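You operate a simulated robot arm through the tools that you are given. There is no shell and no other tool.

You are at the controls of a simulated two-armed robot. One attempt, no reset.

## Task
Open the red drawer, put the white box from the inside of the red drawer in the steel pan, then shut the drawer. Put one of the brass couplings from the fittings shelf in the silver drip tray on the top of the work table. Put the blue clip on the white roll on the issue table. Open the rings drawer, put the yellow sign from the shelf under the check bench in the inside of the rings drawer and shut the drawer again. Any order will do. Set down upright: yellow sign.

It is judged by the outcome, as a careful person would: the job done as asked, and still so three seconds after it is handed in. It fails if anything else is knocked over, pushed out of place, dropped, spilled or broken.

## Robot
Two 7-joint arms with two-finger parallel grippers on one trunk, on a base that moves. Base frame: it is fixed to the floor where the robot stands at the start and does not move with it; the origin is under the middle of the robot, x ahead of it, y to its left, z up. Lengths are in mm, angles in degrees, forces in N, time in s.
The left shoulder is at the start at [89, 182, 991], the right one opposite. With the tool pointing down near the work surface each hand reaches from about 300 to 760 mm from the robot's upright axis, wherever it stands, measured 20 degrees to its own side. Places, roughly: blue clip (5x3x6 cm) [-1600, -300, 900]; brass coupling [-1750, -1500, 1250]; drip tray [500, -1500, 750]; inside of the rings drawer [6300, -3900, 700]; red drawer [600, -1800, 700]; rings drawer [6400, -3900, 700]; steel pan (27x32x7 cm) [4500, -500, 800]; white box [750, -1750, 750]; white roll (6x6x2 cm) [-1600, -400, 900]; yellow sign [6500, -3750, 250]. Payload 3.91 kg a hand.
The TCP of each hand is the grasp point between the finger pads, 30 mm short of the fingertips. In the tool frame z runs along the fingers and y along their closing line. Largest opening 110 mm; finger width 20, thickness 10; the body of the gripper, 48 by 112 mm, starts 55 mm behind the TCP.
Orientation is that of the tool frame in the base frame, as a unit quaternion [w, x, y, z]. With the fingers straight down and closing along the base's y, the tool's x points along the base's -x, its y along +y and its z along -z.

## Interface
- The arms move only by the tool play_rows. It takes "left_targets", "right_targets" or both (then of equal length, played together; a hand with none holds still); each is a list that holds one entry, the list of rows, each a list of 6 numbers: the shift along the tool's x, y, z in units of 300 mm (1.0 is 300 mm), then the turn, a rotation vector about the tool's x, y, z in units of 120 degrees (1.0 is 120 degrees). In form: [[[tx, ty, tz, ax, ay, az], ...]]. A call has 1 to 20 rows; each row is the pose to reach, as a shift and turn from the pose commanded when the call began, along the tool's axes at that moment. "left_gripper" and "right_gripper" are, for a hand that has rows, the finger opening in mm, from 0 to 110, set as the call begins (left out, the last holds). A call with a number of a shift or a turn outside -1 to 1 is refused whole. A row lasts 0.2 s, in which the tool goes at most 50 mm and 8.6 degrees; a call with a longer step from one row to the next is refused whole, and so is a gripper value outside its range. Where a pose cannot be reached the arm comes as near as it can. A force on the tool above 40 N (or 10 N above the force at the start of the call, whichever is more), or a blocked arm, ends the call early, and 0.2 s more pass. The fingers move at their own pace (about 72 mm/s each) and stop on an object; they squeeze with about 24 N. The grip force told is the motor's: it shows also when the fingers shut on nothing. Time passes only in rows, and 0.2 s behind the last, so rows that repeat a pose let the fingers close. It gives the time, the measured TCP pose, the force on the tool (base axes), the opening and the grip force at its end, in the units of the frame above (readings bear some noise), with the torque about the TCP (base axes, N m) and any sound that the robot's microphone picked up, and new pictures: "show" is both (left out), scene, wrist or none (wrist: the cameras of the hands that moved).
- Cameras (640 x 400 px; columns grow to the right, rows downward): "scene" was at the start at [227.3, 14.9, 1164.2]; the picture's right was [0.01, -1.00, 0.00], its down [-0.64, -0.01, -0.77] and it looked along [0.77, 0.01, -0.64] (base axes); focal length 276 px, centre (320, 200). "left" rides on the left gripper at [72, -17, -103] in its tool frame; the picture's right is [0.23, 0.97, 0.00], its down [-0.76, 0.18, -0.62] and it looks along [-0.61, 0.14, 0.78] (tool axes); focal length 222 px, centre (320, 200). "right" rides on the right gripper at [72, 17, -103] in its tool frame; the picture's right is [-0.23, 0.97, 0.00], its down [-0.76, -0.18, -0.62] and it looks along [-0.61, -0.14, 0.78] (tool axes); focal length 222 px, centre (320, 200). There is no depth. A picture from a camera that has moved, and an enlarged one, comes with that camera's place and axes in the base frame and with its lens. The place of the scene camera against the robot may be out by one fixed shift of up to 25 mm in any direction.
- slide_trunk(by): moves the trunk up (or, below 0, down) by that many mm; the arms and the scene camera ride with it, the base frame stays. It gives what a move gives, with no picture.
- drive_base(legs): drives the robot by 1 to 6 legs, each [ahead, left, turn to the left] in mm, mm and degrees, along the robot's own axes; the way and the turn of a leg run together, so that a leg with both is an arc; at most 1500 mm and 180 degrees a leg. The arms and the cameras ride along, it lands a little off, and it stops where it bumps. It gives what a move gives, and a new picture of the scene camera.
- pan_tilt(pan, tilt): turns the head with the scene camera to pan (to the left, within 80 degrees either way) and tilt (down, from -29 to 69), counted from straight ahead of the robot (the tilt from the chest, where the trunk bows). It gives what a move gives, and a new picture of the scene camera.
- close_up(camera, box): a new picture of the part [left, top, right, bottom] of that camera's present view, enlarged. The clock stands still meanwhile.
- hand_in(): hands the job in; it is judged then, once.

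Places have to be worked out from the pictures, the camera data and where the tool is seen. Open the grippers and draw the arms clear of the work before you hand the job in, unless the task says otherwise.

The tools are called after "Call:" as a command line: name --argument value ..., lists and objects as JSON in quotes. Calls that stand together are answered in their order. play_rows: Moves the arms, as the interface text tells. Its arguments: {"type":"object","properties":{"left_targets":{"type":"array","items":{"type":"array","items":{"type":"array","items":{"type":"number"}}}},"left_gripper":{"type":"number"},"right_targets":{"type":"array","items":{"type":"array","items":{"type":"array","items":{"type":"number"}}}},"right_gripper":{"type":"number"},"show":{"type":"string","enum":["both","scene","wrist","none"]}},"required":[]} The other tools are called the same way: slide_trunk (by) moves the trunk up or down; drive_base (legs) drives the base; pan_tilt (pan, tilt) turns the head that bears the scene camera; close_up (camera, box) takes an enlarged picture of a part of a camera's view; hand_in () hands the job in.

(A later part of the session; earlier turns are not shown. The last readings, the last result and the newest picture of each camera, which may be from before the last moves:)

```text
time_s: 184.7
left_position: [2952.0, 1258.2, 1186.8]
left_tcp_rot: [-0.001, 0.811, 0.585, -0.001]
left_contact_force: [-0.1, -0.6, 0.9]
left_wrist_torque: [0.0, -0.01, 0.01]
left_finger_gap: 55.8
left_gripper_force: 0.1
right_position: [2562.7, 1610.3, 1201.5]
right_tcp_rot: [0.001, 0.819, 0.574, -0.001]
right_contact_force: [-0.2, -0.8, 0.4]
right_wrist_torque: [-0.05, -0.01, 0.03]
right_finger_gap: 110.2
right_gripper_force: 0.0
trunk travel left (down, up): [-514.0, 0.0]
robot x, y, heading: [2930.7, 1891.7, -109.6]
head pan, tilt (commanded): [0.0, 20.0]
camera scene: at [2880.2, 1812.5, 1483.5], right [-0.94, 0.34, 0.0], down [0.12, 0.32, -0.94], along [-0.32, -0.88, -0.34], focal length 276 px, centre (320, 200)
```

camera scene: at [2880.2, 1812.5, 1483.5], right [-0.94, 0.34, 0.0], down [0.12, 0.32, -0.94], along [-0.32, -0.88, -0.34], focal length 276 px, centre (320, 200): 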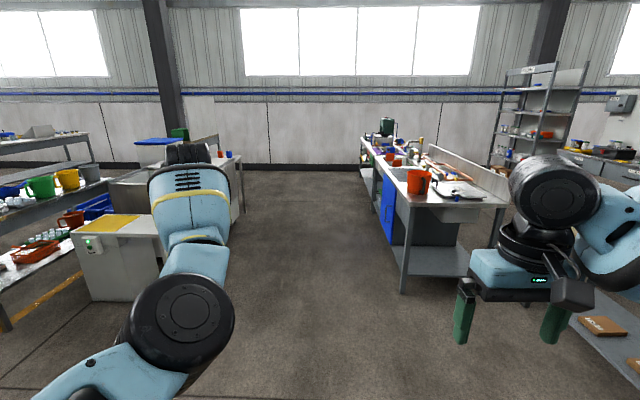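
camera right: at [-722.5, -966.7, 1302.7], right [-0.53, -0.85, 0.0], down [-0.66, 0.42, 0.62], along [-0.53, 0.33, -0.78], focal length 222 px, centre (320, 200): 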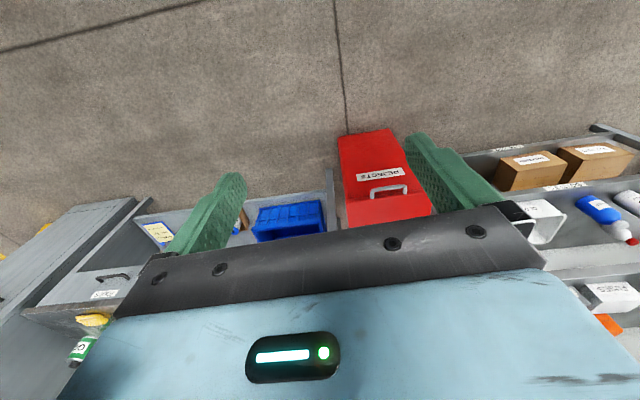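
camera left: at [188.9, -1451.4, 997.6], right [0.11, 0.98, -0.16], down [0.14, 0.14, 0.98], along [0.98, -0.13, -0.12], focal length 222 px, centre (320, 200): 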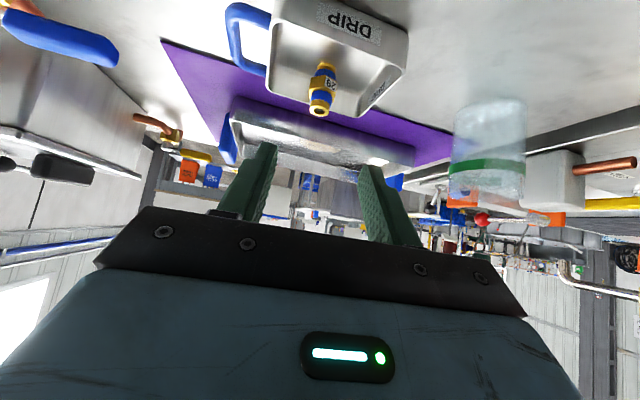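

The corridor between the sink bench (right) and white cabinet (left) is nearly 2 m wide. I drive south along it and look at the work table's east side.

Call:
drive_base --legs '[[1450, 120, -1.5], [1450, 120, 0]]'

Call:
pan_tilt --pan -35 --tilt 25

```text
time_s: 199.0
left_position: [2118.5, -1579.1, 1186.9]
left_tcp_rot: [0.0, 0.816, 0.578, -0.001]
left_contact_force: [0.3, 0.2, -0.6]
left_wrist_torque: [0.03, -0.01, -0.01]
left_finger_gap: 55.8
left_gripper_force: 0.1
right_position: [1733.4, -1220.6, 1200.4]
right_tcp_rot: [0.001, 0.823, 0.568, -0.002]
right_contact_force: [0.2, -0.7, -0.3]
right_wrist_torque: [-0.01, 0.0, 0.0]
right_finger_gap: 109.8
right_gripper_force: 0.0
trunk travel left (down, up): [-514.0, 0.0]
robot x, y, heading: [2106.0, -944.0, -110.7]
head pan, tilt (commanded): [0.0, 20.0]
camera scene: at [2055.2, -1023.7, 1483.5], right [-0.94, 0.35, 0.0], down [0.12, 0.32, -0.94], along [-0.33, -0.88, -0.34], focal length 276 px, centre (320, 200)
```

scene: 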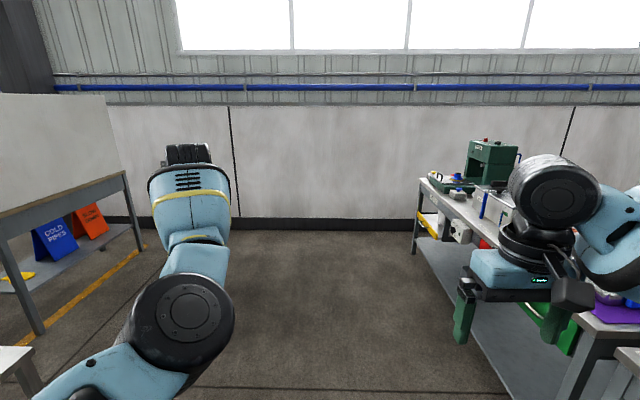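

```text
time_s: 200.0
left_position: [2118.9, -1579.7, 1186.6]
left_tcp_rot: [0.0, 0.815, 0.579, 0.0]
left_contact_force: [-0.6, -0.4, -0.2]
left_wrist_torque: [-0.03, 0.0, 0.02]
left_finger_gap: 56.0
left_gripper_force: 0.1
right_position: [1733.0, -1220.4, 1200.9]
right_tcp_rot: [0.0, 0.823, 0.569, -0.001]
right_contact_force: [-0.1, -0.2, 0.1]
right_wrist_torque: [0.0, 0.02, 0.01]
right_finger_gap: 110.1
right_gripper_force: 0.1
trunk travel left (down, up): [-514.0, 0.0]
robot x, y, heading: [2108.5, -939.6, -110.8]
head pan, tilt (commanded): [-35.0, 25.0]
camera scene: at [2012.1, -988.6, 1475.4], right [-0.56, 0.83, 0.0], down [0.35, 0.24, -0.91], along [-0.75, -0.51, -0.42], focal length 276 px, centre (320, 200)
```

scene: 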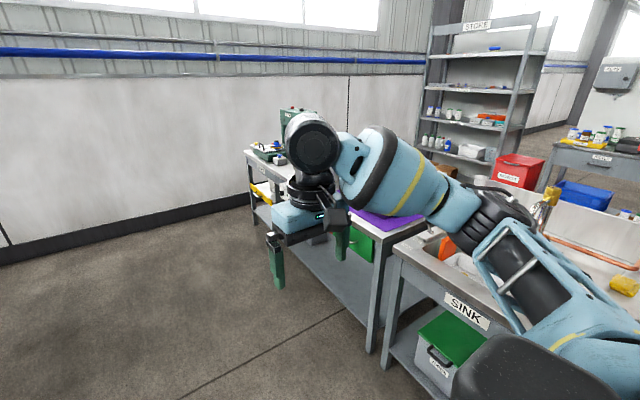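

I see something red at the table's drawers. I drive on and turn to face the table's east side.

Call:
drive_base --legs '[[1150, 100, 0], [0, 0, -91]]'

Call:
pan_tilt --pan 0 --tilt 25

```text
time_s: 209.7
left_position: [1151.6, -2070.1, 1186.1]
left_tcp_rot: [-0.001, 0.986, -0.166, 0.0]
left_contact_force: [0.2, -0.1, 0.3]
left_wrist_torque: [0.02, 0.0, -0.02]
left_finger_gap: 55.9
left_gripper_force: 0.1
right_position: [1507.9, -1683.6, 1201.4]
right_tcp_rot: [0.0, 0.984, -0.178, -0.001]
right_contact_force: [-0.5, -1.1, -0.2]
right_wrist_torque: [0.0, 0.02, -0.01]
right_finger_gap: 110.0
right_gripper_force: 0.0
trunk travel left (down, up): [-514.0, 0.0]
robot x, y, heading: [1785.5, -2060.2, 159.6]
head pan, tilt (commanded): [-35.0, 25.0]
camera scene: at [1710.7, -1964.4, 1475.4], right [0.82, 0.57, 0.0], down [0.24, -0.35, -0.91], along [-0.51, 0.75, -0.42], focal length 276 px, centre (320, 200)
```

scene: 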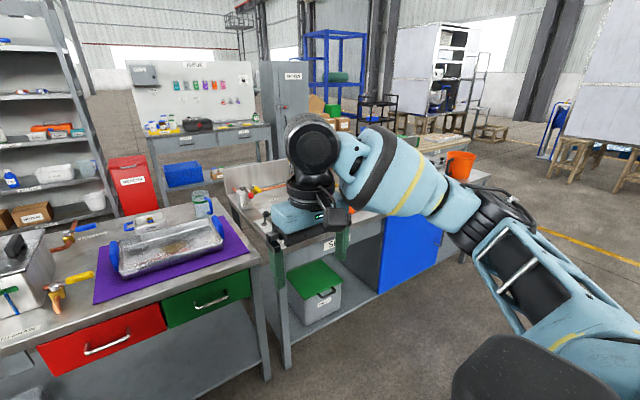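

```text
time_s: 210.7
left_position: [1152.3, -2070.7, 1186.8]
left_tcp_rot: [-0.001, 0.986, -0.165, 0.0]
left_contact_force: [-0.8, 0.7, 0.3]
left_wrist_torque: [0.01, -0.02, 0.0]
left_finger_gap: 56.1
left_gripper_force: 0.0
right_position: [1509.7, -1681.8, 1200.1]
right_tcp_rot: [0.0, 0.984, -0.176, -0.001]
right_contact_force: [-0.3, 0.6, -0.2]
right_wrist_torque: [-0.03, 0.01, -0.01]
right_finger_gap: 110.0
right_gripper_force: 0.0
trunk travel left (down, up): [-514.0, 0.0]
robot x, y, heading: [1789.5, -2056.7, 159.4]
head pan, tilt (commanded): [0.0, 25.0]
camera scene: at [1676.7, -2008.0, 1475.4], right [0.35, 0.94, 0.0], down [0.4, -0.15, -0.91], along [-0.85, 0.32, -0.42], focal length 276 px, centre (320, 200)
```

scene: 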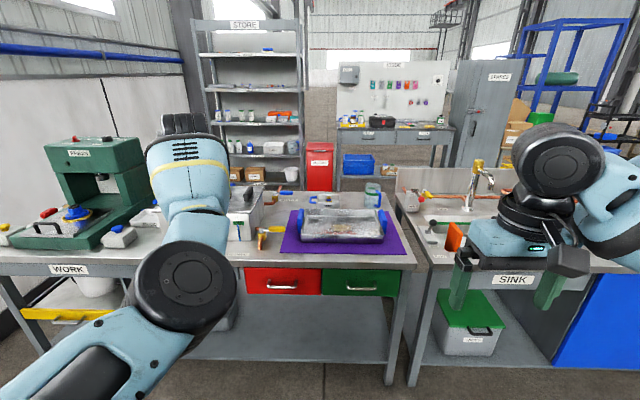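

The red drawer with a silver bar handle is right there, at about (874,−1868). I zoom to see the handle shape.

Call:
close_up --camera "scene" --box '[230, 240, 350, 315]'

Call:
slide_trunk --by -264

Call:
pan_tilt --pan 0 --tilt 25

```text
5.33 times, centred on (290, 278) of scene
camera zoom: at [1676.7, -2008.0, 1475.4], right [0.35, 0.94, 0.0], down [0.4, -0.15, -0.91], along [-0.85, 0.32, -0.42], focal length 1470 px, centre (480, -213)
```

zoom: 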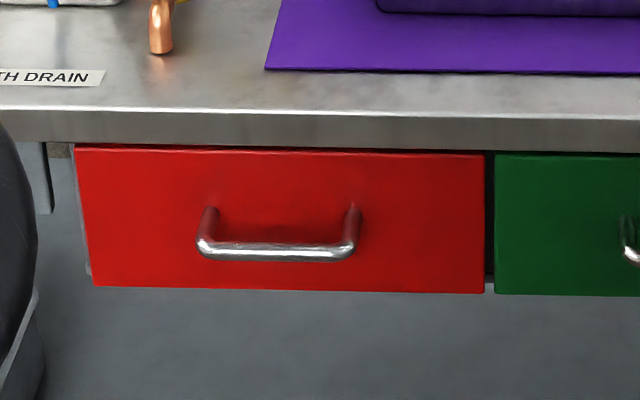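

```text
time_s: 213.4
left_position: [1165.1, -2088.3, 656.7]
left_tcp_rot: [0.046, 0.96, -0.151, 0.233]
left_contact_force: [0.2, 0.3, -0.7]
left_wrist_torque: [-0.02, -0.03, -0.02]
left_finger_gap: 55.8
left_gripper_force: 0.2
right_position: [1508.2, -1683.9, 936.2]
right_tcp_rot: [0.0, 0.984, -0.178, -0.002]
right_contact_force: [-0.4, 0.2, 0.4]
right_wrist_torque: [-0.01, 0.01, -0.01]
right_finger_gap: 110.1
right_gripper_force: 0.0
trunk travel left (down, up): [-250.0, 264.0]
robot x, y, heading: [1791.7, -2054.5, 159.5]
head pan, tilt (commanded): [0.0, 25.0]
```

```text
time_s: 214.0
left_position: [1164.6, -2088.0, 656.1]
left_tcp_rot: [0.047, 0.96, -0.151, 0.233]
left_contact_force: [-0.4, 0.0, 0.2]
left_wrist_torque: [-0.04, 0.07, 0.02]
left_finger_gap: 55.8
left_gripper_force: 0.1
right_position: [1507.7, -1682.9, 936.6]
right_tcp_rot: [0.0, 0.984, -0.178, -0.002]
right_contact_force: [-0.3, 0.1, -0.2]
right_wrist_torque: [-0.07, -0.01, 0.02]
right_finger_gap: 110.5
right_gripper_force: 0.1
trunk travel left (down, up): [-250.0, 264.0]
robot x, y, heading: [1787.2, -2056.0, 159.6]
head pan, tilt (commanded): [0.0, 25.0]
camera scene: at [1535.5, -1955.5, 1186.9], right [0.35, 0.94, 0.0], down [0.4, -0.15, -0.91], along [-0.85, 0.32, -0.42], focal length 276 px, centre (320, 200)
```

scene: 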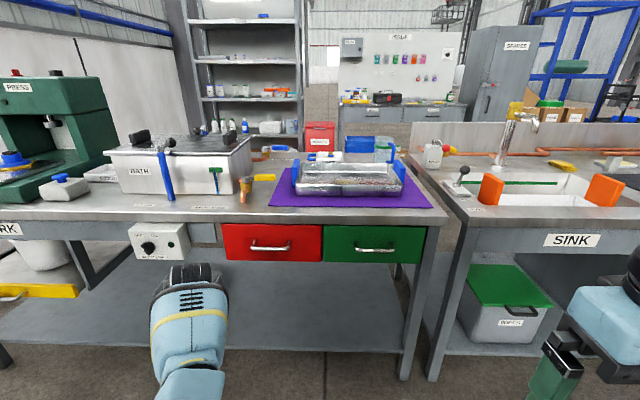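

The left arm dropped into an odd posture when the trunk slid (it had reached a joint limit). I bring the left hand back up to its neutral tool-down pose.

Call:
play_rows --left_targets '[[[0.054, 0.002, -0.104, 0, -0.029, 0.003], [0.108, 0.004, -0.208, 0.001, -0.057, 0.005], [0.161, 0.006, -0.311, 0.001, -0.086, 0.008], [0.215, 0.008, -0.415, 0.002, -0.114, 0.01], [0.269, 0.011, -0.519, 0.002, -0.143, 0.013], [0.323, 0.013, -0.623, 0.003, -0.172, 0.016], [0.376, 0.015, -0.726, 0.003, -0.2, 0.018], [0.43, 0.017, -0.83, 0.004, -0.229, 0.021], [0.43, 0.017, -0.83, 0.004, -0.229, 0.021]]]'

```text
time_s: 216.2
left_position: [1071.5, -2126.6, 913.6]
left_tcp_rot: [0.003, 0.988, -0.152, 0.026]
left_contact_force: [0.1, -0.4, -0.1]
left_wrist_torque: [-0.03, -0.01, 0.06]
left_finger_gap: 56.0
left_gripper_force: 0.0
left hand out of reach, approached as far as the arm can: row 1, 2, 3, 4, 5, 6, 7, 8, 9
right_position: [1509.1, -1683.4, 936.8]
right_tcp_rot: [-0.001, 0.984, -0.177, -0.002]
right_contact_force: [-0.8, -0.1, 0.1]
right_wrist_torque: [-0.02, -0.03, 0.02]
right_finger_gap: 110.0
right_gripper_force: 0.1
trunk travel left (down, up): [-250.0, 264.0]
robot x, y, heading: [1787.0, -2058.0, 159.3]
head pan, tilt (commanded): [0.0, 25.0]
stopped in row 9 (left hand): the arm was blocked; the commanded pose is now the measured one
camera scene: at [1535.5, -1955.7, 1186.9], right [0.35, 0.94, 0.0], down [0.4, -0.15, -0.91], along [-0.85, 0.32, -0.42], focal length 276 px, centre (320, 200)
camera left: at [1140.4, -2131.2, 1021.3], right [-0.08, -1.0, 0.01], down [-0.81, 0.07, 0.58], along [-0.58, 0.04, -0.81], focal length 222 px, centre (320, 200)
```

scene: 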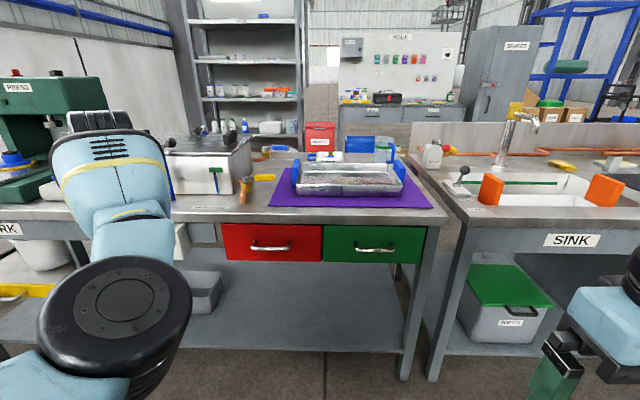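
left: 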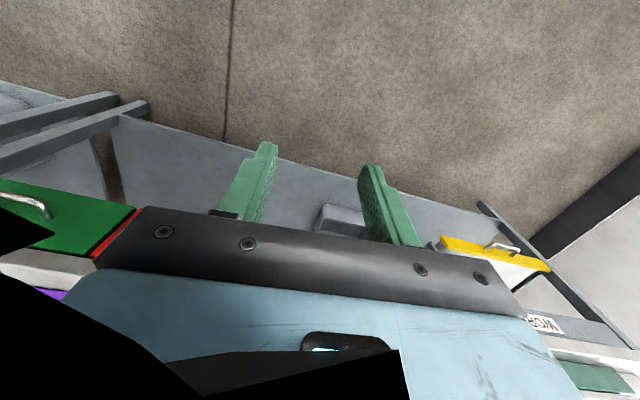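

The left elbow has swung into an awkward posture. I try moving the left hand back to its original neutral place (further in and right) to see if it recovers.

Call:
play_rows --left_targets '[[[0.05, -0.06, 0, 0, 0, 0], [0.1, -0.12, 0, 0, 0, 0], [0.15, -0.18, 0, 0, 0, 0], [0.2, -0.24, 0, 0, 0, 0], [0.25, -0.3, 0, 0, 0, 0], [0.28, -0.34, 0, 0, 0, 0], [0.28, -0.34, 0, 0, 0, 0]]]'

```text
time_s: 218.0
left_position: [1068.3, -2102.8, 911.6]
left_tcp_rot: [0.007, 0.992, -0.12, 0.036]
left_contact_force: [-0.2, -0.3, 0.4]
left_wrist_torque: [0.0, -0.03, 0.02]
left_finger_gap: 56.0
left_gripper_force: 0.0
left hand out of reach, approached as far as the arm can: row 1, 2, 3, 4, 5, 6, 7
right_position: [1508.5, -1683.4, 935.7]
right_tcp_rot: [-0.001, 0.984, -0.178, -0.001]
right_contact_force: [0.2, 1.0, -0.4]
right_wrist_torque: [-0.01, 0.0, 0.02]
right_finger_gap: 110.0
right_gripper_force: 0.1
trunk travel left (down, up): [-250.0, 264.0]
robot x, y, heading: [1788.8, -2054.7, 159.6]
head pan, tilt (commanded): [0.0, 25.0]
stopped in row 7 (left hand): the arm was blocked; the commanded pose is now the measured one
camera scene: at [1535.4, -1955.7, 1186.9], right [0.35, 0.94, 0.0], down [0.4, -0.15, -0.91], along [-0.85, 0.32, -0.42], focal length 276 px, centre (320, 200)
camera left: at [1135.4, -2101.6, 1019.2], right [-0.01, -1.0, 0.02], down [-0.82, 0.02, 0.57], along [-0.57, -0.01, -0.82], focal length 222 px, centre (320, 200)
```

scene: 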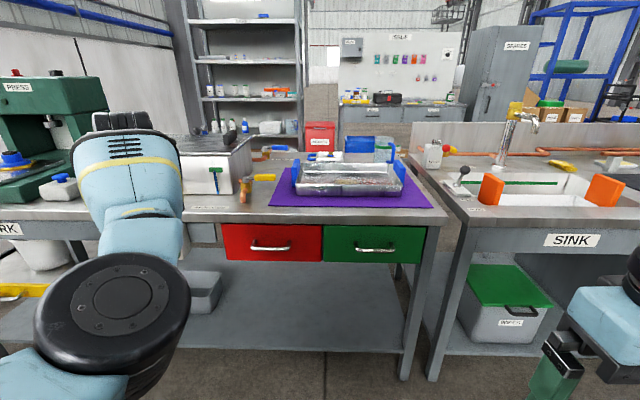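
left: 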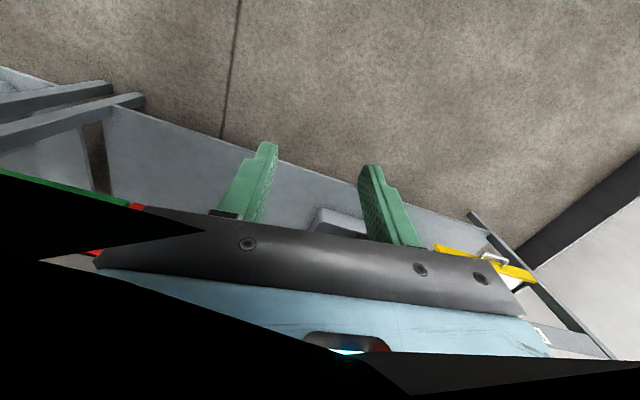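

The left arm is stuck at a joint limit, so I retrace the motion that led there: pitch the hand forward again by 45° and lower it.

Call:
play_rows --left_targets '[[[0, 0, 0.02, 0, -0.0625, 0], [0, 0, 0.04, 0, -0.125, 0], [0, 0, 0.06, 0, -0.1875, 0], [0, 0, 0.08, 0, -0.25, 0], [0, 0, 0.1, 0, -0.3125, 0], [0, 0, 0.12, 0, -0.375, 0], [0.05, 0, 0.25, 0, -0.375, 0], [0.1, 0, 0.38, 0, -0.375, 0], [0.15, 0, 0.5, 0, -0.375, 0], [0.2, 0, 0.6, 0, -0.375, 0], [0.2, 0, 0.6, 0, -0.375, 0]]]'

```text
time_s: 220.4
left_position: [1137.8, -2120.5, 737.2]
left_tcp_rot: [-0.037, 0.93, -0.116, -0.348]
left_contact_force: [-0.8, 0.0, 0.0]
left_wrist_torque: [0.0, 0.05, 0.04]
left_finger_gap: 56.2
left_gripper_force: 0.0
right_position: [1507.8, -1684.1, 935.8]
right_tcp_rot: [-0.001, 0.984, -0.177, -0.002]
right_contact_force: [0.2, 0.2, 0.5]
right_wrist_torque: [-0.01, -0.01, -0.01]
right_finger_gap: 110.0
right_gripper_force: 0.0
trunk travel left (down, up): [-250.0, 264.0]
robot x, y, heading: [1791.8, -2057.9, 159.4]
head pan, tilt (commanded): [0.0, 25.0]
camera scene: at [1535.4, -1955.5, 1186.9], right [0.35, 0.94, 0.0], down [0.4, -0.15, -0.91], along [-0.85, 0.32, -0.42], focal length 276 px, centre (320, 200)
camera left: at [1261.6, -2133.4, 768.4], right [-0.07, -0.99, -0.14], down [-0.2, -0.12, 0.97], along [-0.98, 0.1, -0.19], focal length 222 px, centre (320, 200)
```

scene: 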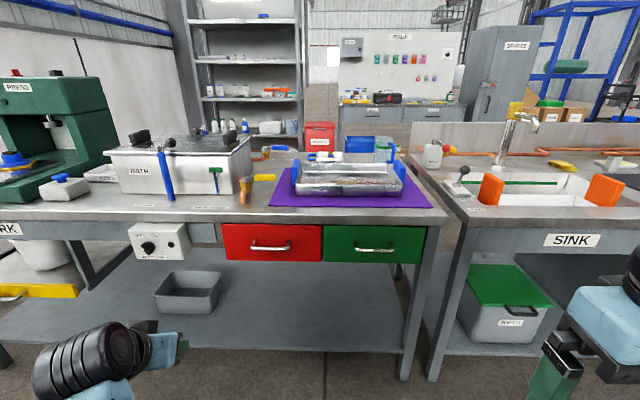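
left: 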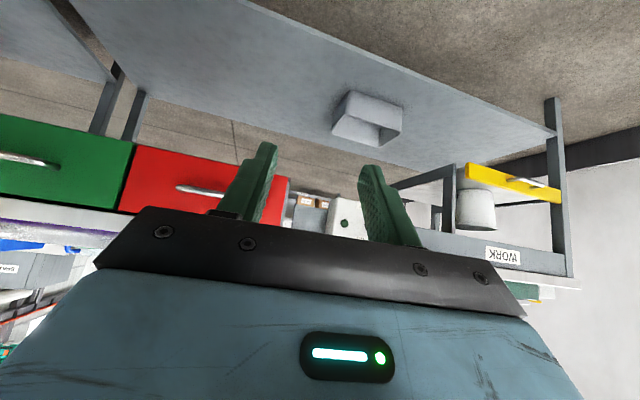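

The left arm is healthy again (pitched, z≈737). The handle bar is at about (855,−1864,697), table face normal at heading 158.5°. I now turn the left hand to point straight forward with its fingers closing vertically.

Call:
play_rows --left_targets '[[[0, 0, 0, 0.0281, -0.0207, -0.0522], [0, 0, 0, 0.0562, -0.0414, -0.1043], [0, 0, 0, 0.0843, -0.0621, -0.1565], [0, 0, 0, 0.1124, -0.0829, -0.2087], [0, 0, 0, 0.1405, -0.1036, -0.2608], [0, 0, 0, 0.1686, -0.1243, -0.313], [0, 0, 0, 0.1968, -0.145, -0.3652], [0, 0, 0, 0.2249, -0.1657, -0.4174], [0, 0, 0, 0.253, -0.1864, -0.4695], [0, 0, 0, 0.2811, -0.2072, -0.5217], [0, 0, 0, 0.3092, -0.2279, -0.5739], [0, 0, 0, 0.3373, -0.2486, -0.626], [0, 0, 0, 0.3654, -0.2693, -0.6782], [0, 0, 0, 0.3654, -0.2693, -0.6782]]]' --left_gripper 50

```text
time_s: 223.6
left_position: [1122.4, -2146.3, 754.2]
left_tcp_rot: [-0.571, 0.592, 0.369, -0.433]
left_contact_force: [0.7, 0.0, 0.3]
left_wrist_torque: [0.01, 0.0, 0.03]
left_finger_gap: 50.3
left_gripper_force: 0.0
right_position: [1508.7, -1683.2, 937.7]
right_tcp_rot: [-0.002, 0.984, -0.178, -0.001]
right_contact_force: [-0.2, -0.6, -0.8]
right_wrist_torque: [-0.02, 0.01, 0.0]
right_finger_gap: 109.8
right_gripper_force: 0.1
trunk travel left (down, up): [-250.0, 264.0]
robot x, y, heading: [1783.4, -2059.5, 159.6]
head pan, tilt (commanded): [0.0, 25.0]
stopped in row 14 (left hand): the arm was blocked; the commanded pose is now the measured one
camera scene: at [1535.4, -1955.7, 1186.9], right [0.35, 0.94, 0.0], down [0.4, -0.15, -0.91], along [-0.85, 0.32, -0.42], focal length 276 px, centre (320, 200)
camera left: at [1245.4, -2115.2, 762.4], right [0.02, 0.14, -0.99], down [0.3, -0.94, -0.12], along [-0.95, -0.3, -0.06], focal length 222 px, centre (320, 200)
```

scene: 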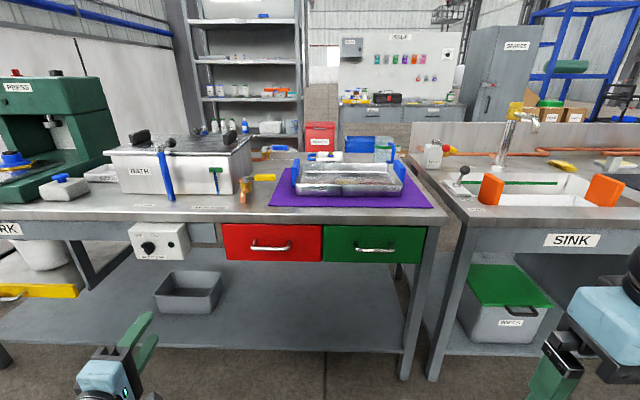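
left: 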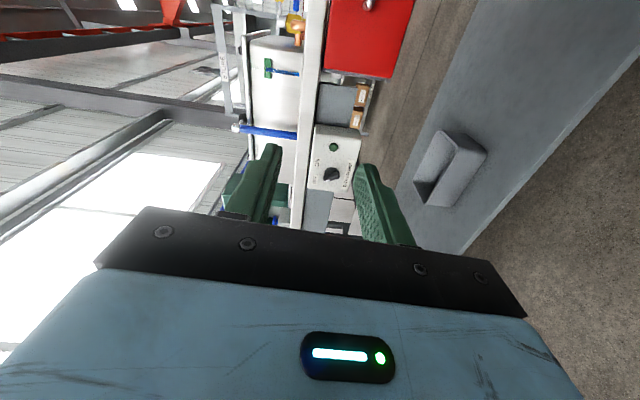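

The hand is within ~5° of the wanted orientation. I drive 200 mm closer and then try the approach motion.

Call:
drive_base --legs '[[190, 0, -1]]'

Call:
play_rows --left_targets '[[[0.05, 0.02, 0, 0, 0, 0], [0.1, 0.04, 0, 0, 0, 0], [0.15, 0.06, 0, 0, 0, 0], [0.2, 0.08, 0, 0, 0, 0], [0.25, 0.1, 0, 0, 0, 0], [0.3, 0.12, 0, 0, 0, 0], [0.3, 0.12, 0, 0, 0, 0]]]'

```text
time_s: 225.2
left_position: [940.6, -2067.0, 753.4]
left_tcp_rot: [-0.574, 0.595, 0.365, -0.428]
left_contact_force: [0.3, 0.4, -0.5]
left_wrist_torque: [0.0, 0.01, 0.05]
left_finger_gap: 49.9
left_gripper_force: 0.1
right_position: [1334.2, -1610.3, 936.7]
right_tcp_rot: [0.001, 0.983, -0.185, -0.002]
right_contact_force: [-0.1, 0.0, -0.5]
right_wrist_torque: [0.0, 0.0, -0.02]
right_finger_gap: 109.9
right_gripper_force: 0.0
trunk travel left (down, up): [-250.0, 264.0]
robot x, y, heading: [1609.6, -1990.6, 158.8]
head pan, tilt (commanded): [0.0, 25.0]
camera scene: at [1356.7, -1883.2, 1186.7], right [0.36, 0.93, 0.0], down [0.39, -0.15, -0.91], along [-0.84, 0.33, -0.42], focal length 276 px, centre (320, 200)
```

scene: 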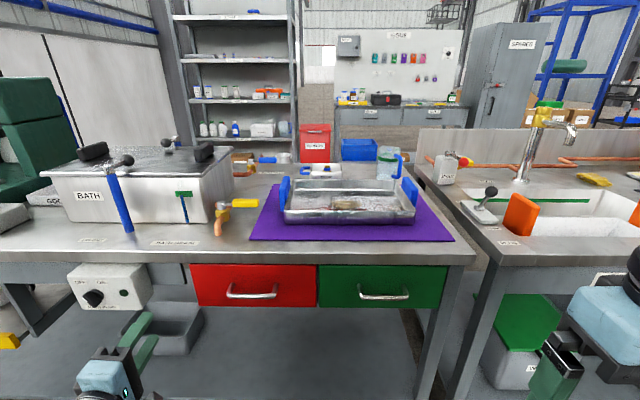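

```text
time_s: 226.8
left_position: [959.6, -1995.0, 723.3]
left_tcp_rot: [-0.573, 0.592, 0.35, -0.445]
left_contact_force: [0.7, 0.1, -1.2]
left_wrist_torque: [0.0, 0.0, -0.01]
left_finger_gap: 50.0
left_gripper_force: 0.1
right_position: [1334.9, -1610.3, 937.1]
right_tcp_rot: [-0.001, 0.983, -0.184, -0.002]
right_contact_force: [0.4, 0.1, -0.1]
right_wrist_torque: [-0.03, -0.02, 0.04]
right_finger_gap: 110.0
right_gripper_force: 0.1
trunk travel left (down, up): [-250.0, 264.0]
robot x, y, heading: [1610.9, -1984.0, 158.7]
head pan, tilt (commanded): [0.0, 25.0]
camera scene: at [1357.4, -1883.5, 1186.9], right [0.36, 0.93, 0.0], down [0.39, -0.15, -0.91], along [-0.84, 0.33, -0.42], focal length 276 px, centre (320, 200)
camera left: at [1083.7, -1964.4, 725.9], right [-0.01, 0.12, -0.99], down [0.29, -0.95, -0.12], along [-0.96, -0.29, -0.02], focal length 222 px, centre (320, 200)
```

scene: 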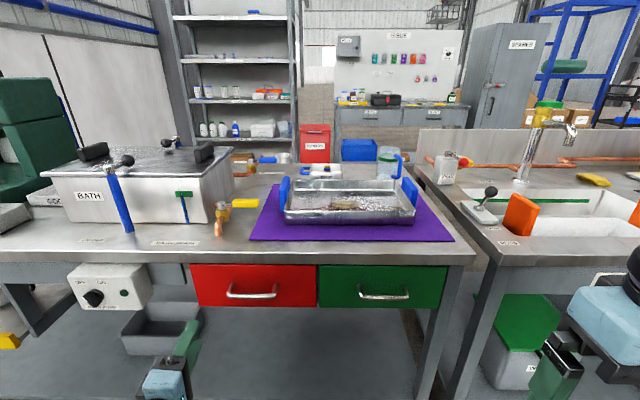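
left: 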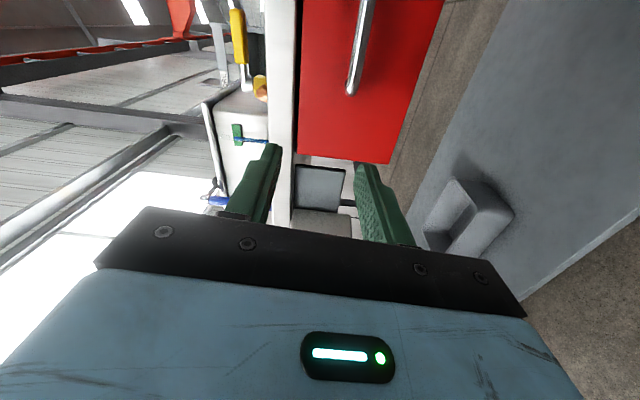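

The motion works. Handle: centre at s≈−1423 along the table, n≈1478, z≈700. I move to a pre-grasp 100 mm in front of it.

Call:
play_rows --left_targets '[[[0.055, 0.01, 0.03, -0.005, 0, -0.008], [0.11, 0.02, 0.06, -0.01, 0, -0.016], [0.165, 0.031, 0.09, -0.015, 0, -0.024], [0.22, 0.041, 0.12, -0.02, 0, -0.03], [0.273, 0.051, 0.15, -0.02, 0, -0.03], [0.273, 0.051, 0.15, -0.02, 0, -0.03]]]'

Call:
close_up --camera "scene" --box '[120, 240, 340, 400]'

```text
time_s: 227.8
left_position: [945.0, -1960.9, 683.2]
left_tcp_rot: [-0.542, 0.621, 0.35, -0.445]
left_contact_force: [0.3, 1.0, -0.3]
left_wrist_torque: [0.01, -0.02, -0.03]
left_finger_gap: 50.1
left_gripper_force: 0.0
right_position: [1334.7, -1610.8, 936.3]
right_tcp_rot: [-0.001, 0.983, -0.185, -0.002]
right_contact_force: [-0.3, -0.7, 0.3]
right_wrist_torque: [-0.04, 0.0, 0.01]
right_finger_gap: 110.1
right_gripper_force: 0.1
trunk travel left (down, up): [-250.0, 264.0]
robot x, y, heading: [1611.4, -1988.6, 158.7]
head pan, tilt (commanded): [0.0, 25.0]
stopped in row 4 (left hand): the arm was blocked; the commanded pose is now the measured one
camera scene: at [1357.4, -1883.5, 1186.9], right [0.36, 0.93, 0.0], down [0.39, -0.15, -0.91], along [-0.84, 0.33, -0.42], focal length 276 px, centre (320, 200)
camera left: at [1069.7, -1929.7, 689.4], right [0.03, 0.05, -1.0], down [0.3, -0.95, -0.03], along [-0.95, -0.3, -0.05], focal length 222 px, centre (320, 200)
```

scene: 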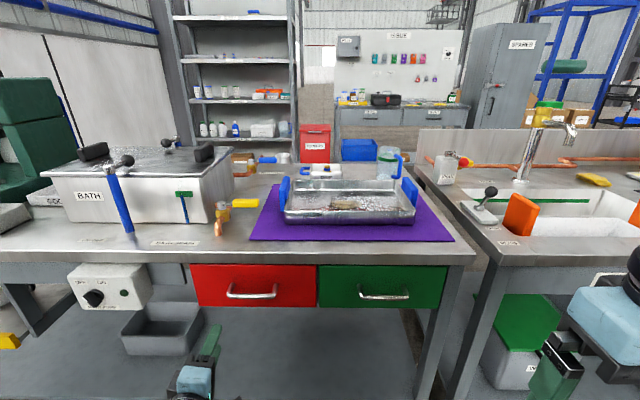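
left: 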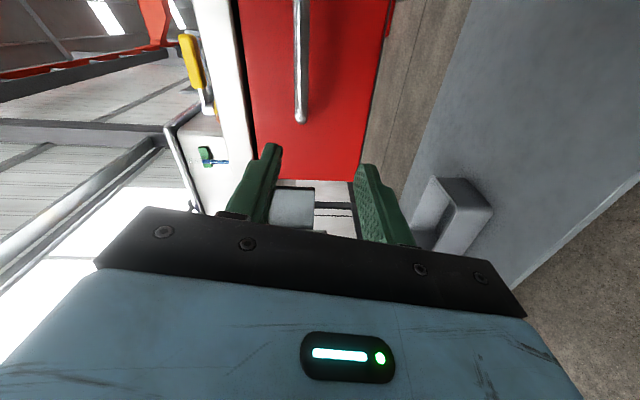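

```text
2.50 times, centred on (230, 320) of scene
camera zoom: at [1357.4, -1883.5, 1186.9], right [0.36, 0.93, 0.0], down [0.39, -0.15, -0.91], along [-0.84, 0.33, -0.42], focal length 689 px, centre (545, -100)
```

zoom: 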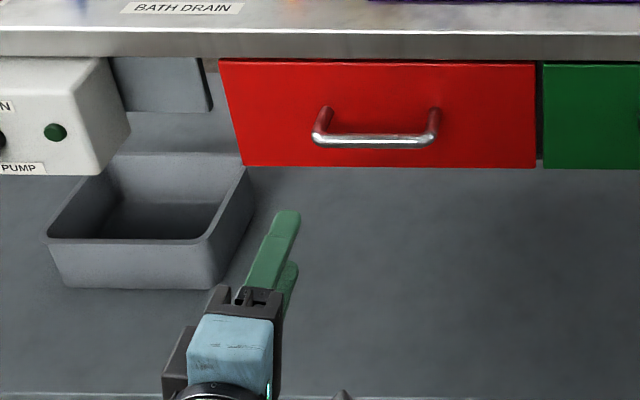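

The arm is at a roll limit on this side. I roll the hand the other way (180° about its pointing axis) in place, well clear of the drawer.

Call:
play_rows --left_targets '[[[0, 0, 0, 0, 0, 0.07], [0, 0, 0, 0, 0, 0.14], [0, 0, 0, 0, 0, 0.21], [0, 0, 0, 0, 0, 0.28], [0, 0, 0, 0, 0, 0.35], [0, 0, 0, 0, 0, 0.42], [0, 0, 0, 0, 0, 0.49], [0, 0, 0, 0, 0, 0.56], [0, 0, 0, 0, 0, 0.63], [0, 0, 0, 0, 0, 0.7], [0, 0, 0, 0, 0, 0.76], [0, 0, 0, 0, 0, 0.76]]]' --show "none"

Call:
play_rows --left_targets '[[[0, 0, 0, 0, 0, 0.07], [0, 0, 0, 0, 0, 0.14], [0, 0, 0, 0, 0, 0.21], [0, 0, 0, 0, 0, 0.28], [0, 0, 0, 0, 0, 0.35], [0, 0, 0, 0, 0, 0.42], [0, 0, 0, 0, 0, 0.49], [0, 0, 0, 0, 0, 0.56], [0, 0, 0, 0, 0, 0.63], [0, 0, 0, 0, 0, 0.7], [0, 0, 0, 0, 0, 0.72], [0, 0, 0, 0, 0, 0.72]]]'

```text
time_s: 230.3
left_position: [947.1, -1960.9, 681.8]
left_tcp_rot: [0.061, -0.685, 0.198, 0.698]
left_contact_force: [-0.4, -0.7, -0.2]
left_wrist_torque: [0.01, 0.02, 0.03]
left_finger_gap: 49.9
left_gripper_force: 0.0
right_position: [1334.3, -1610.7, 936.4]
right_tcp_rot: [-0.001, 0.983, -0.185, -0.002]
right_contact_force: [0.1, -0.5, 0.4]
right_wrist_torque: [0.0, 0.01, -0.02]
right_finger_gap: 110.2
right_gripper_force: 0.0
trunk travel left (down, up): [-250.0, 264.0]
robot x, y, heading: [1608.1, -1989.9, 158.4]
head pan, tilt (commanded): [0.0, 25.0]
```

```text
time_s: 232.9
left_position: [948.2, -1959.6, 683.1]
left_tcp_rot: [-0.433, -0.362, 0.615, 0.551]
left_contact_force: [-0.4, -0.3, 0.1]
left_wrist_torque: [0.0, -0.01, -0.02]
left_finger_gap: 50.0
left_gripper_force: 0.0
right_position: [1334.8, -1610.9, 936.8]
right_tcp_rot: [-0.001, 0.983, -0.184, -0.002]
right_contact_force: [-0.2, -0.5, 0.9]
right_wrist_torque: [-0.02, -0.03, 0.0]
right_finger_gap: 110.1
right_gripper_force: 0.1
trunk travel left (down, up): [-250.0, 264.0]
robot x, y, heading: [1607.0, -1987.1, 158.5]
head pan, tilt (commanded): [0.0, 25.0]
camera scene: at [1357.4, -1883.5, 1186.9], right [0.36, 0.93, 0.0], down [0.39, -0.15, -0.91], along [-0.84, 0.33, -0.42], focal length 276 px, centre (320, 200)
camera left: at [1016.8, -2066.7, 677.8], right [-0.05, -0.08, 1.0], down [0.86, 0.5, 0.09], along [-0.5, 0.86, 0.05], focal length 222 px, centre (320, 200)
```

scene: 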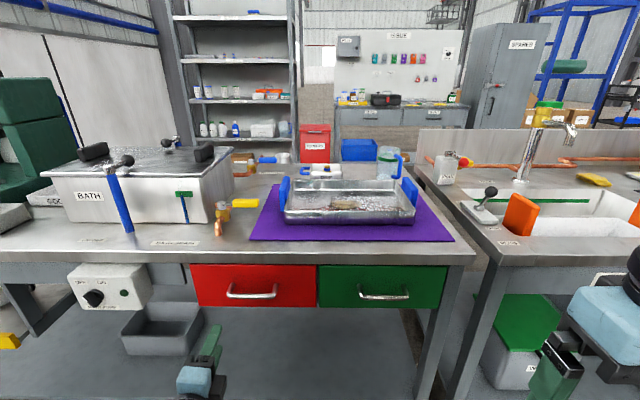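
left: 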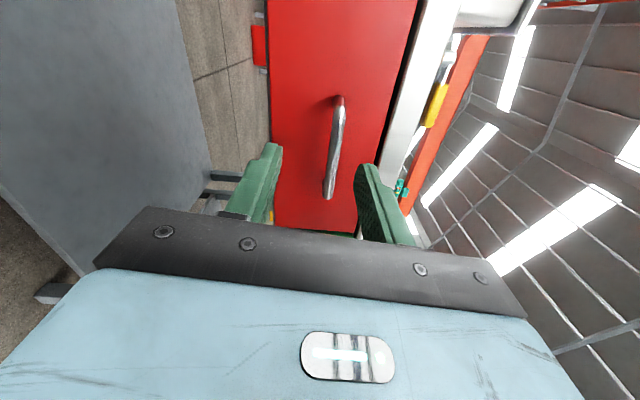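

The roll to the other side worked without hitting limits. The bar centre is ~36 mm right, 22 mm up, ~122 mm ahead in the tool frame; I align with it, level the roll and close half the distance.

Call:
play_rows --left_targets '[[[-0.03, 0.019, 0.05, 0, 0, -0.016], [-0.06, 0.038, 0.1, 0, 0, -0.032], [-0.09, 0.056, 0.15, 0, 0, -0.048], [-0.12, 0.075, 0.2, 0, 0, -0.064], [-0.12, 0.075, 0.2, 0, 0, -0.064]]]'

Call:
close_up --camera "left" --box '[220, 20, 460, 220]'

```text
time_s: 234.2
left_position: [903.6, -1903.2, 697.2]
left_tcp_rot: [-0.395, -0.404, 0.588, 0.579]
left_contact_force: [1.0, -0.1, 0.1]
left_wrist_torque: [-0.02, 0.01, -0.03]
left_finger_gap: 50.2
left_gripper_force: 0.1
right_position: [1335.0, -1609.1, 936.7]
right_tcp_rot: [0.0, 0.983, -0.184, -0.002]
right_contact_force: [-0.3, 0.0, -0.2]
right_wrist_torque: [0.0, -0.03, 0.01]
right_finger_gap: 109.9
right_gripper_force: 0.1
trunk travel left (down, up): [-250.0, 264.0]
robot x, y, heading: [1608.1, -1991.5, 158.9]
head pan, tilt (commanded): [0.0, 25.0]
camera scene: at [1357.4, -1883.6, 1186.9], right [0.36, 0.93, 0.0], down [0.39, -0.15, -0.91], along [-0.84, 0.33, -0.42], focal length 276 px, centre (320, 200)
camera left: at [974.2, -2008.3, 683.0], right [-0.1, -0.21, 0.97], down [0.85, 0.48, 0.19], along [-0.51, 0.85, 0.13], focal length 222 px, centre (320, 200)
```

scene: 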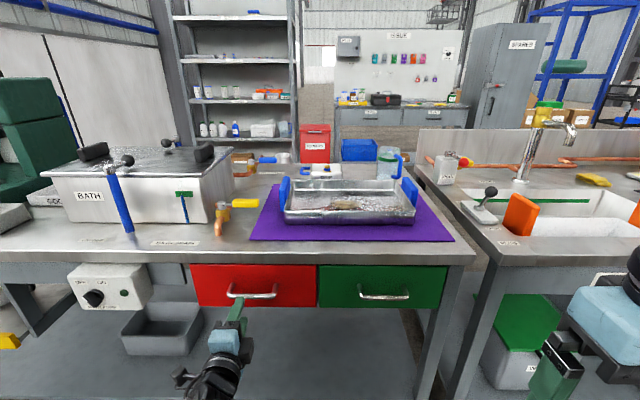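
left: 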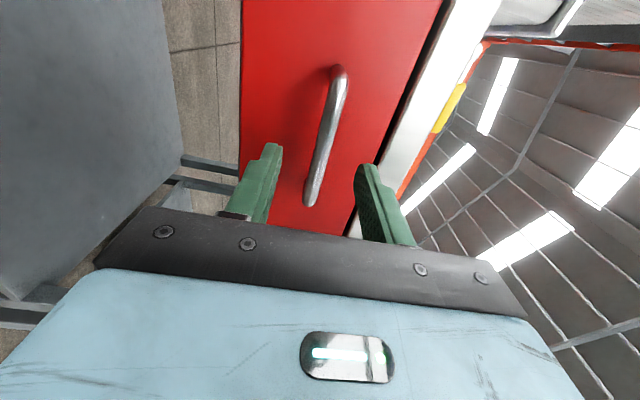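

```text
2.00 times, centred on (340, 120) of left
camera zoom: at [974.2, -2008.3, 683.0], right [-0.1, -0.21, 0.97], down [0.85, 0.48, 0.19], along [-0.51, 0.85, 0.13], focal length 444 px, centre (280, 360)
```

zoom: 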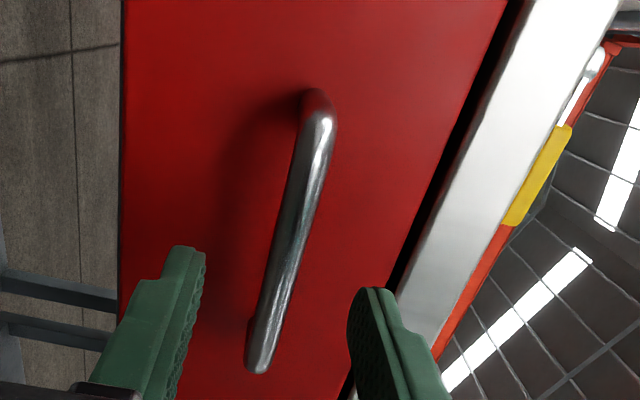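

The hand is level and aligned with the bar. I zoom in with the scene camera to judge the remaining distance to the handle.

Call:
close_up --camera "scene" --box '[180, 260, 300, 350]'

```text
4.44 times, centred on (240, 305) of scene
camera zoom: at [1357.4, -1883.6, 1186.9], right [0.36, 0.93, 0.0], down [0.39, -0.15, -0.91], along [-0.84, 0.33, -0.42], focal length 1225 px, centre (676, -267)
```

zoom: 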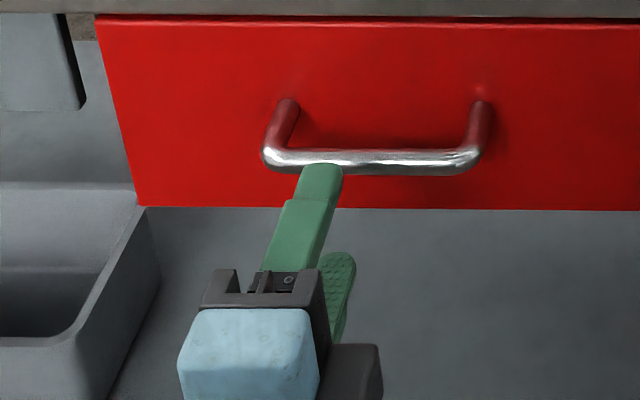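

The bar is about 70 mm ahead with ~39 mm standoff from the drawer front. I advance 66 mm so that the bar lies between the pads.

Call:
play_rows --left_targets '[[[-0.015, 0.003, 0.06, 0, 0, 0], [-0.033, 0.003, 0.12, 0, 0, 0], [-0.033, 0.003, 0.17, 0, 0, 0], [-0.033, 0.003, 0.22, 0, 0, 0], [-0.033, 0.003, 0.22, 0, 0, 0]]]'

Call:
close_up --camera "scene" --box '[180, 260, 300, 350]'

```text
time_s: 235.3
left_position: [847.0, -1868.2, 697.6]
left_tcp_rot: [-0.394, -0.402, 0.588, 0.58]
left_contact_force: [-0.8, 0.6, -0.3]
left_wrist_torque: [-0.02, 0.04, -0.01]
left_finger_gap: 49.7
left_gripper_force: 0.1
right_position: [1335.2, -1610.9, 937.7]
right_tcp_rot: [-0.001, 0.983, -0.184, -0.001]
right_contact_force: [-0.7, 0.2, 0.4]
right_wrist_torque: [0.03, 0.0, -0.01]
right_finger_gap: 110.1
right_gripper_force: 0.1
trunk travel left (down, up): [-250.0, 264.0]
robot x, y, heading: [1608.7, -1990.5, 158.7]
head pan, tilt (commanded): [0.0, 25.0]
camera scene: at [1357.4, -1883.6, 1186.9], right [0.36, 0.93, 0.0], down [0.39, -0.15, -0.91], along [-0.84, 0.33, -0.42], focal length 276 px, centre (320, 200)
camera left: at [917.6, -1974.5, 683.3], right [-0.1, -0.21, 0.97], down [0.85, 0.48, 0.19], along [-0.51, 0.85, 0.13], focal length 222 px, centre (320, 200)
```

scene: 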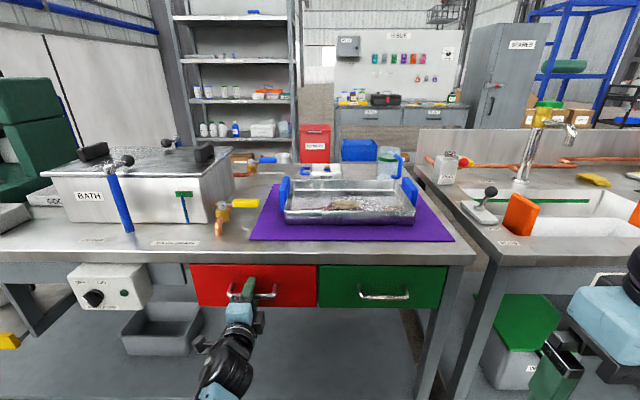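
left: 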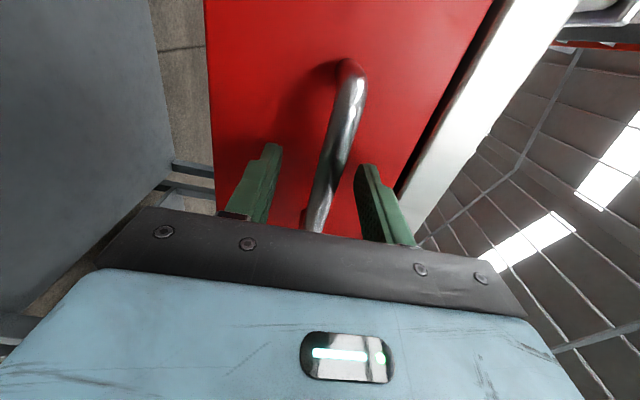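

```text
4.44 times, centred on (240, 305) of scene
camera zoom: at [1357.4, -1883.6, 1186.9], right [0.36, 0.93, 0.0], down [0.39, -0.15, -0.91], along [-0.84, 0.33, -0.42], focal length 1225 px, centre (676, -267)
```

zoom: 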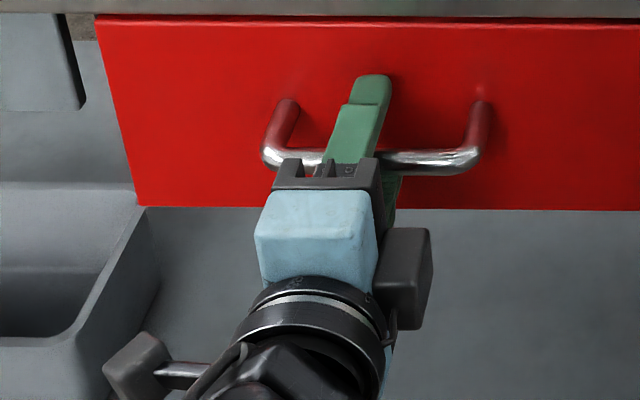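

The bar is now between the upper and lower fingers. I close the gripper on it.

Call:
play_rows --left_targets '[[[0, 0, 0, 0, 0, 0], [0, 0, 0, 0, 0, 0], [0, 0, 0, 0, 0, 0], [0, 0, 0, 0, 0, 0]]]' --left_gripper 5 --show "wrist"

```text
time_s: 236.3
left_position: [847.2, -1868.7, 700.3]
left_tcp_rot: [-0.395, -0.403, 0.587, 0.581]
left_contact_force: [-2.3, -0.7, 8.1]
left_wrist_torque: [-0.21, 0.07, -0.02]
left_finger_gap: 13.6
left_gripper_force: 44.9
right_position: [1335.6, -1610.7, 937.5]
right_tcp_rot: [0.0, 0.983, -0.185, -0.002]
right_contact_force: [0.0, -1.0, 0.2]
right_wrist_torque: [0.01, -0.01, 0.03]
right_finger_gap: 109.9
right_gripper_force: 0.0
trunk travel left (down, up): [-250.0, 264.0]
robot x, y, heading: [1604.1, -1988.9, 158.6]
head pan, tilt (commanded): [0.0, 25.0]
camera left: at [917.8, -1974.4, 684.9], right [-0.1, -0.21, 0.97], down [0.85, 0.48, 0.19], along [-0.51, 0.85, 0.13], focal length 222 px, centre (320, 200)
```

left: 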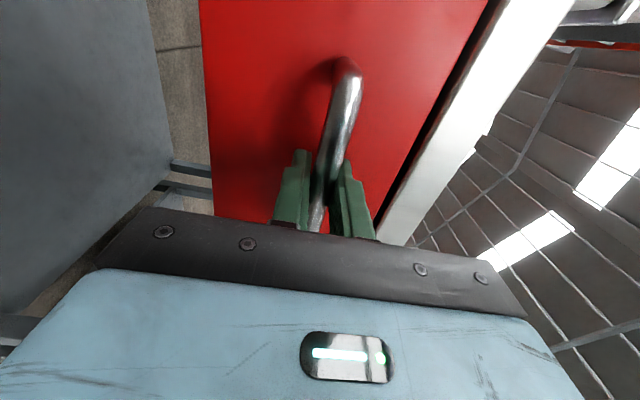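

The bar is gripped (13.6 mm). I pull straight out 120 mm slowly, watching the force.

Call:
play_rows --left_targets '[[[0, 0, -0.04, 0, 0, 0], [0, 0, -0.09, 0, 0, 0], [0, 0, -0.14, 0, 0, 0], [0, 0, -0.2, 0, 0, 0], [0, 0, -0.26, 0, 0, 0], [0, 0, -0.32, 0, 0, 0], [0, 0, -0.38, 0, 0, 0], [0, 0, -0.42, 0, 0, 0], [0, 0, -0.42, 0, 0, 0]]]' --show "scene"

```text
time_s: 238.3
left_position: [963.7, -1916.2, 699.8]
left_tcp_rot: [-0.395, -0.404, 0.589, 0.578]
left_contact_force: [-3.3, -8.5, 3.2]
left_wrist_torque: [-0.21, 0.06, 1.16]
left_finger_gap: 13.3
left_gripper_force: 44.8
right_position: [1334.7, -1609.7, 937.0]
right_tcp_rot: [-0.001, 0.983, -0.184, -0.001]
right_contact_force: [0.0, -0.1, 0.9]
right_wrist_torque: [0.0, -0.02, 0.04]
right_finger_gap: 110.2
right_gripper_force: 0.0
trunk travel left (down, up): [-250.0, 264.0]
robot x, y, heading: [1606.9, -1988.7, 158.6]
head pan, tilt (commanded): [0.0, 25.0]
camera scene: at [1357.4, -1884.2, 1186.9], right [0.36, 0.93, 0.0], down [0.39, -0.15, -0.91], along [-0.84, 0.33, -0.42], focal length 276 px, centre (320, 200)
```

scene: 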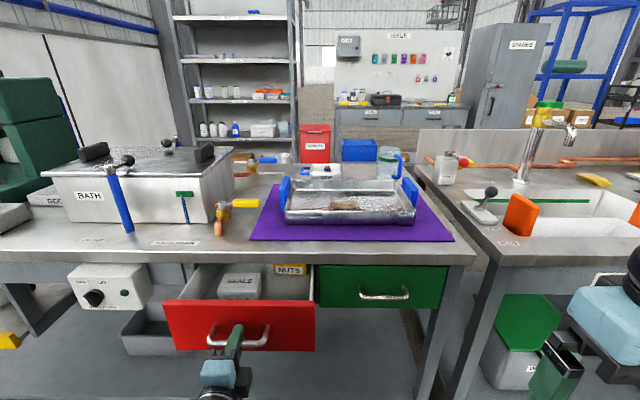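

The drawer is opening; inside I see a "SEALS" box and a yellow "NUTS" box. I pull another 140 mm.

Call:
play_rows --left_targets '[[[0, 0, -0.05, 0, 0, 0], [0, 0, -0.11, 0, 0, 0], [0, 0, -0.17, 0, 0, 0], [0, 0, -0.23, 0, 0, 0], [0, 0, -0.29, 0, 0, 0], [0, 0, -0.35, 0, 0, 0], [0, 0, -0.41, 0, 0, 0], [0, 0, -0.46, 0, 0, 0], [0, 0, -0.46, 0, 0, 0]]]' --show "scene"

Call:
pan_tilt --pan 10 --tilt 50

```text
time_s: 240.3
left_position: [1092.1, -1967.3, 699.4]
left_tcp_rot: [-0.394, -0.405, 0.589, 0.577]
left_contact_force: [-5.5, -16.0, -22.1]
left_wrist_torque: [-0.18, 0.08, -0.61]
left_finger_gap: 13.6
left_gripper_force: 44.8
right_position: [1332.0, -1611.3, 936.6]
right_tcp_rot: [0.0, 0.983, -0.185, -0.001]
right_contact_force: [-0.1, -0.1, -0.3]
right_wrist_torque: [0.01, 0.01, -0.03]
right_finger_gap: 110.1
right_gripper_force: 0.1
trunk travel left (down, up): [-250.0, 264.0]
robot x, y, heading: [1605.6, -1989.7, 158.7]
head pan, tilt (commanded): [0.0, 25.0]
camera scene: at [1355.4, -1884.6, 1186.5], right [0.36, 0.93, 0.0], down [0.4, -0.15, -0.91], along [-0.84, 0.33, -0.42], focal length 276 px, centre (320, 200)
```

scene: 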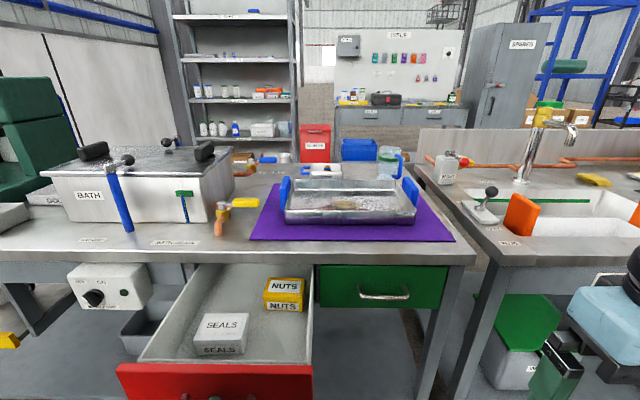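

```text
time_s: 241.2
left_position: [1092.6, -1968.3, 699.4]
left_tcp_rot: [-0.393, -0.406, 0.59, 0.577]
left_contact_force: [-5.1, -13.7, -24.1]
left_wrist_torque: [-0.18, 0.07, -0.23]
left_finger_gap: 13.6
left_gripper_force: 44.9
right_position: [1332.8, -1611.9, 937.3]
right_tcp_rot: [-0.001, 0.983, -0.186, 0.0]
right_contact_force: [-0.2, 0.5, -0.3]
right_wrist_torque: [0.0, 0.01, 0.01]
right_finger_gap: 110.1
right_gripper_force: 0.0
trunk travel left (down, up): [-250.0, 264.0]
robot x, y, heading: [1609.9, -1989.9, 158.7]
head pan, tilt (commanded): [10.0, 50.0]
camera scene: at [1365.7, -1902.9, 1149.1], right [0.2, 0.98, 0.0], down [0.75, -0.15, -0.64], along [-0.63, 0.13, -0.77], focal length 276 px, centre (320, 200)
```

scene: 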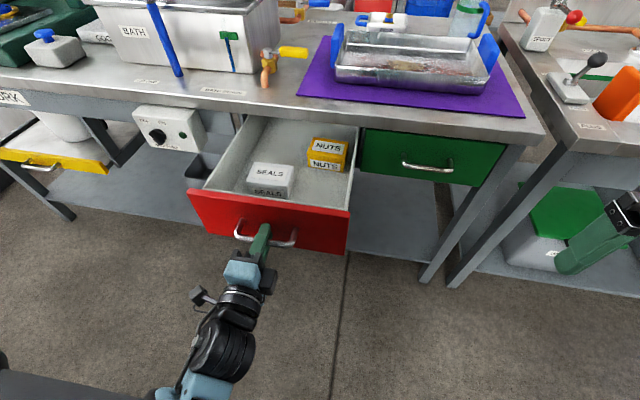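

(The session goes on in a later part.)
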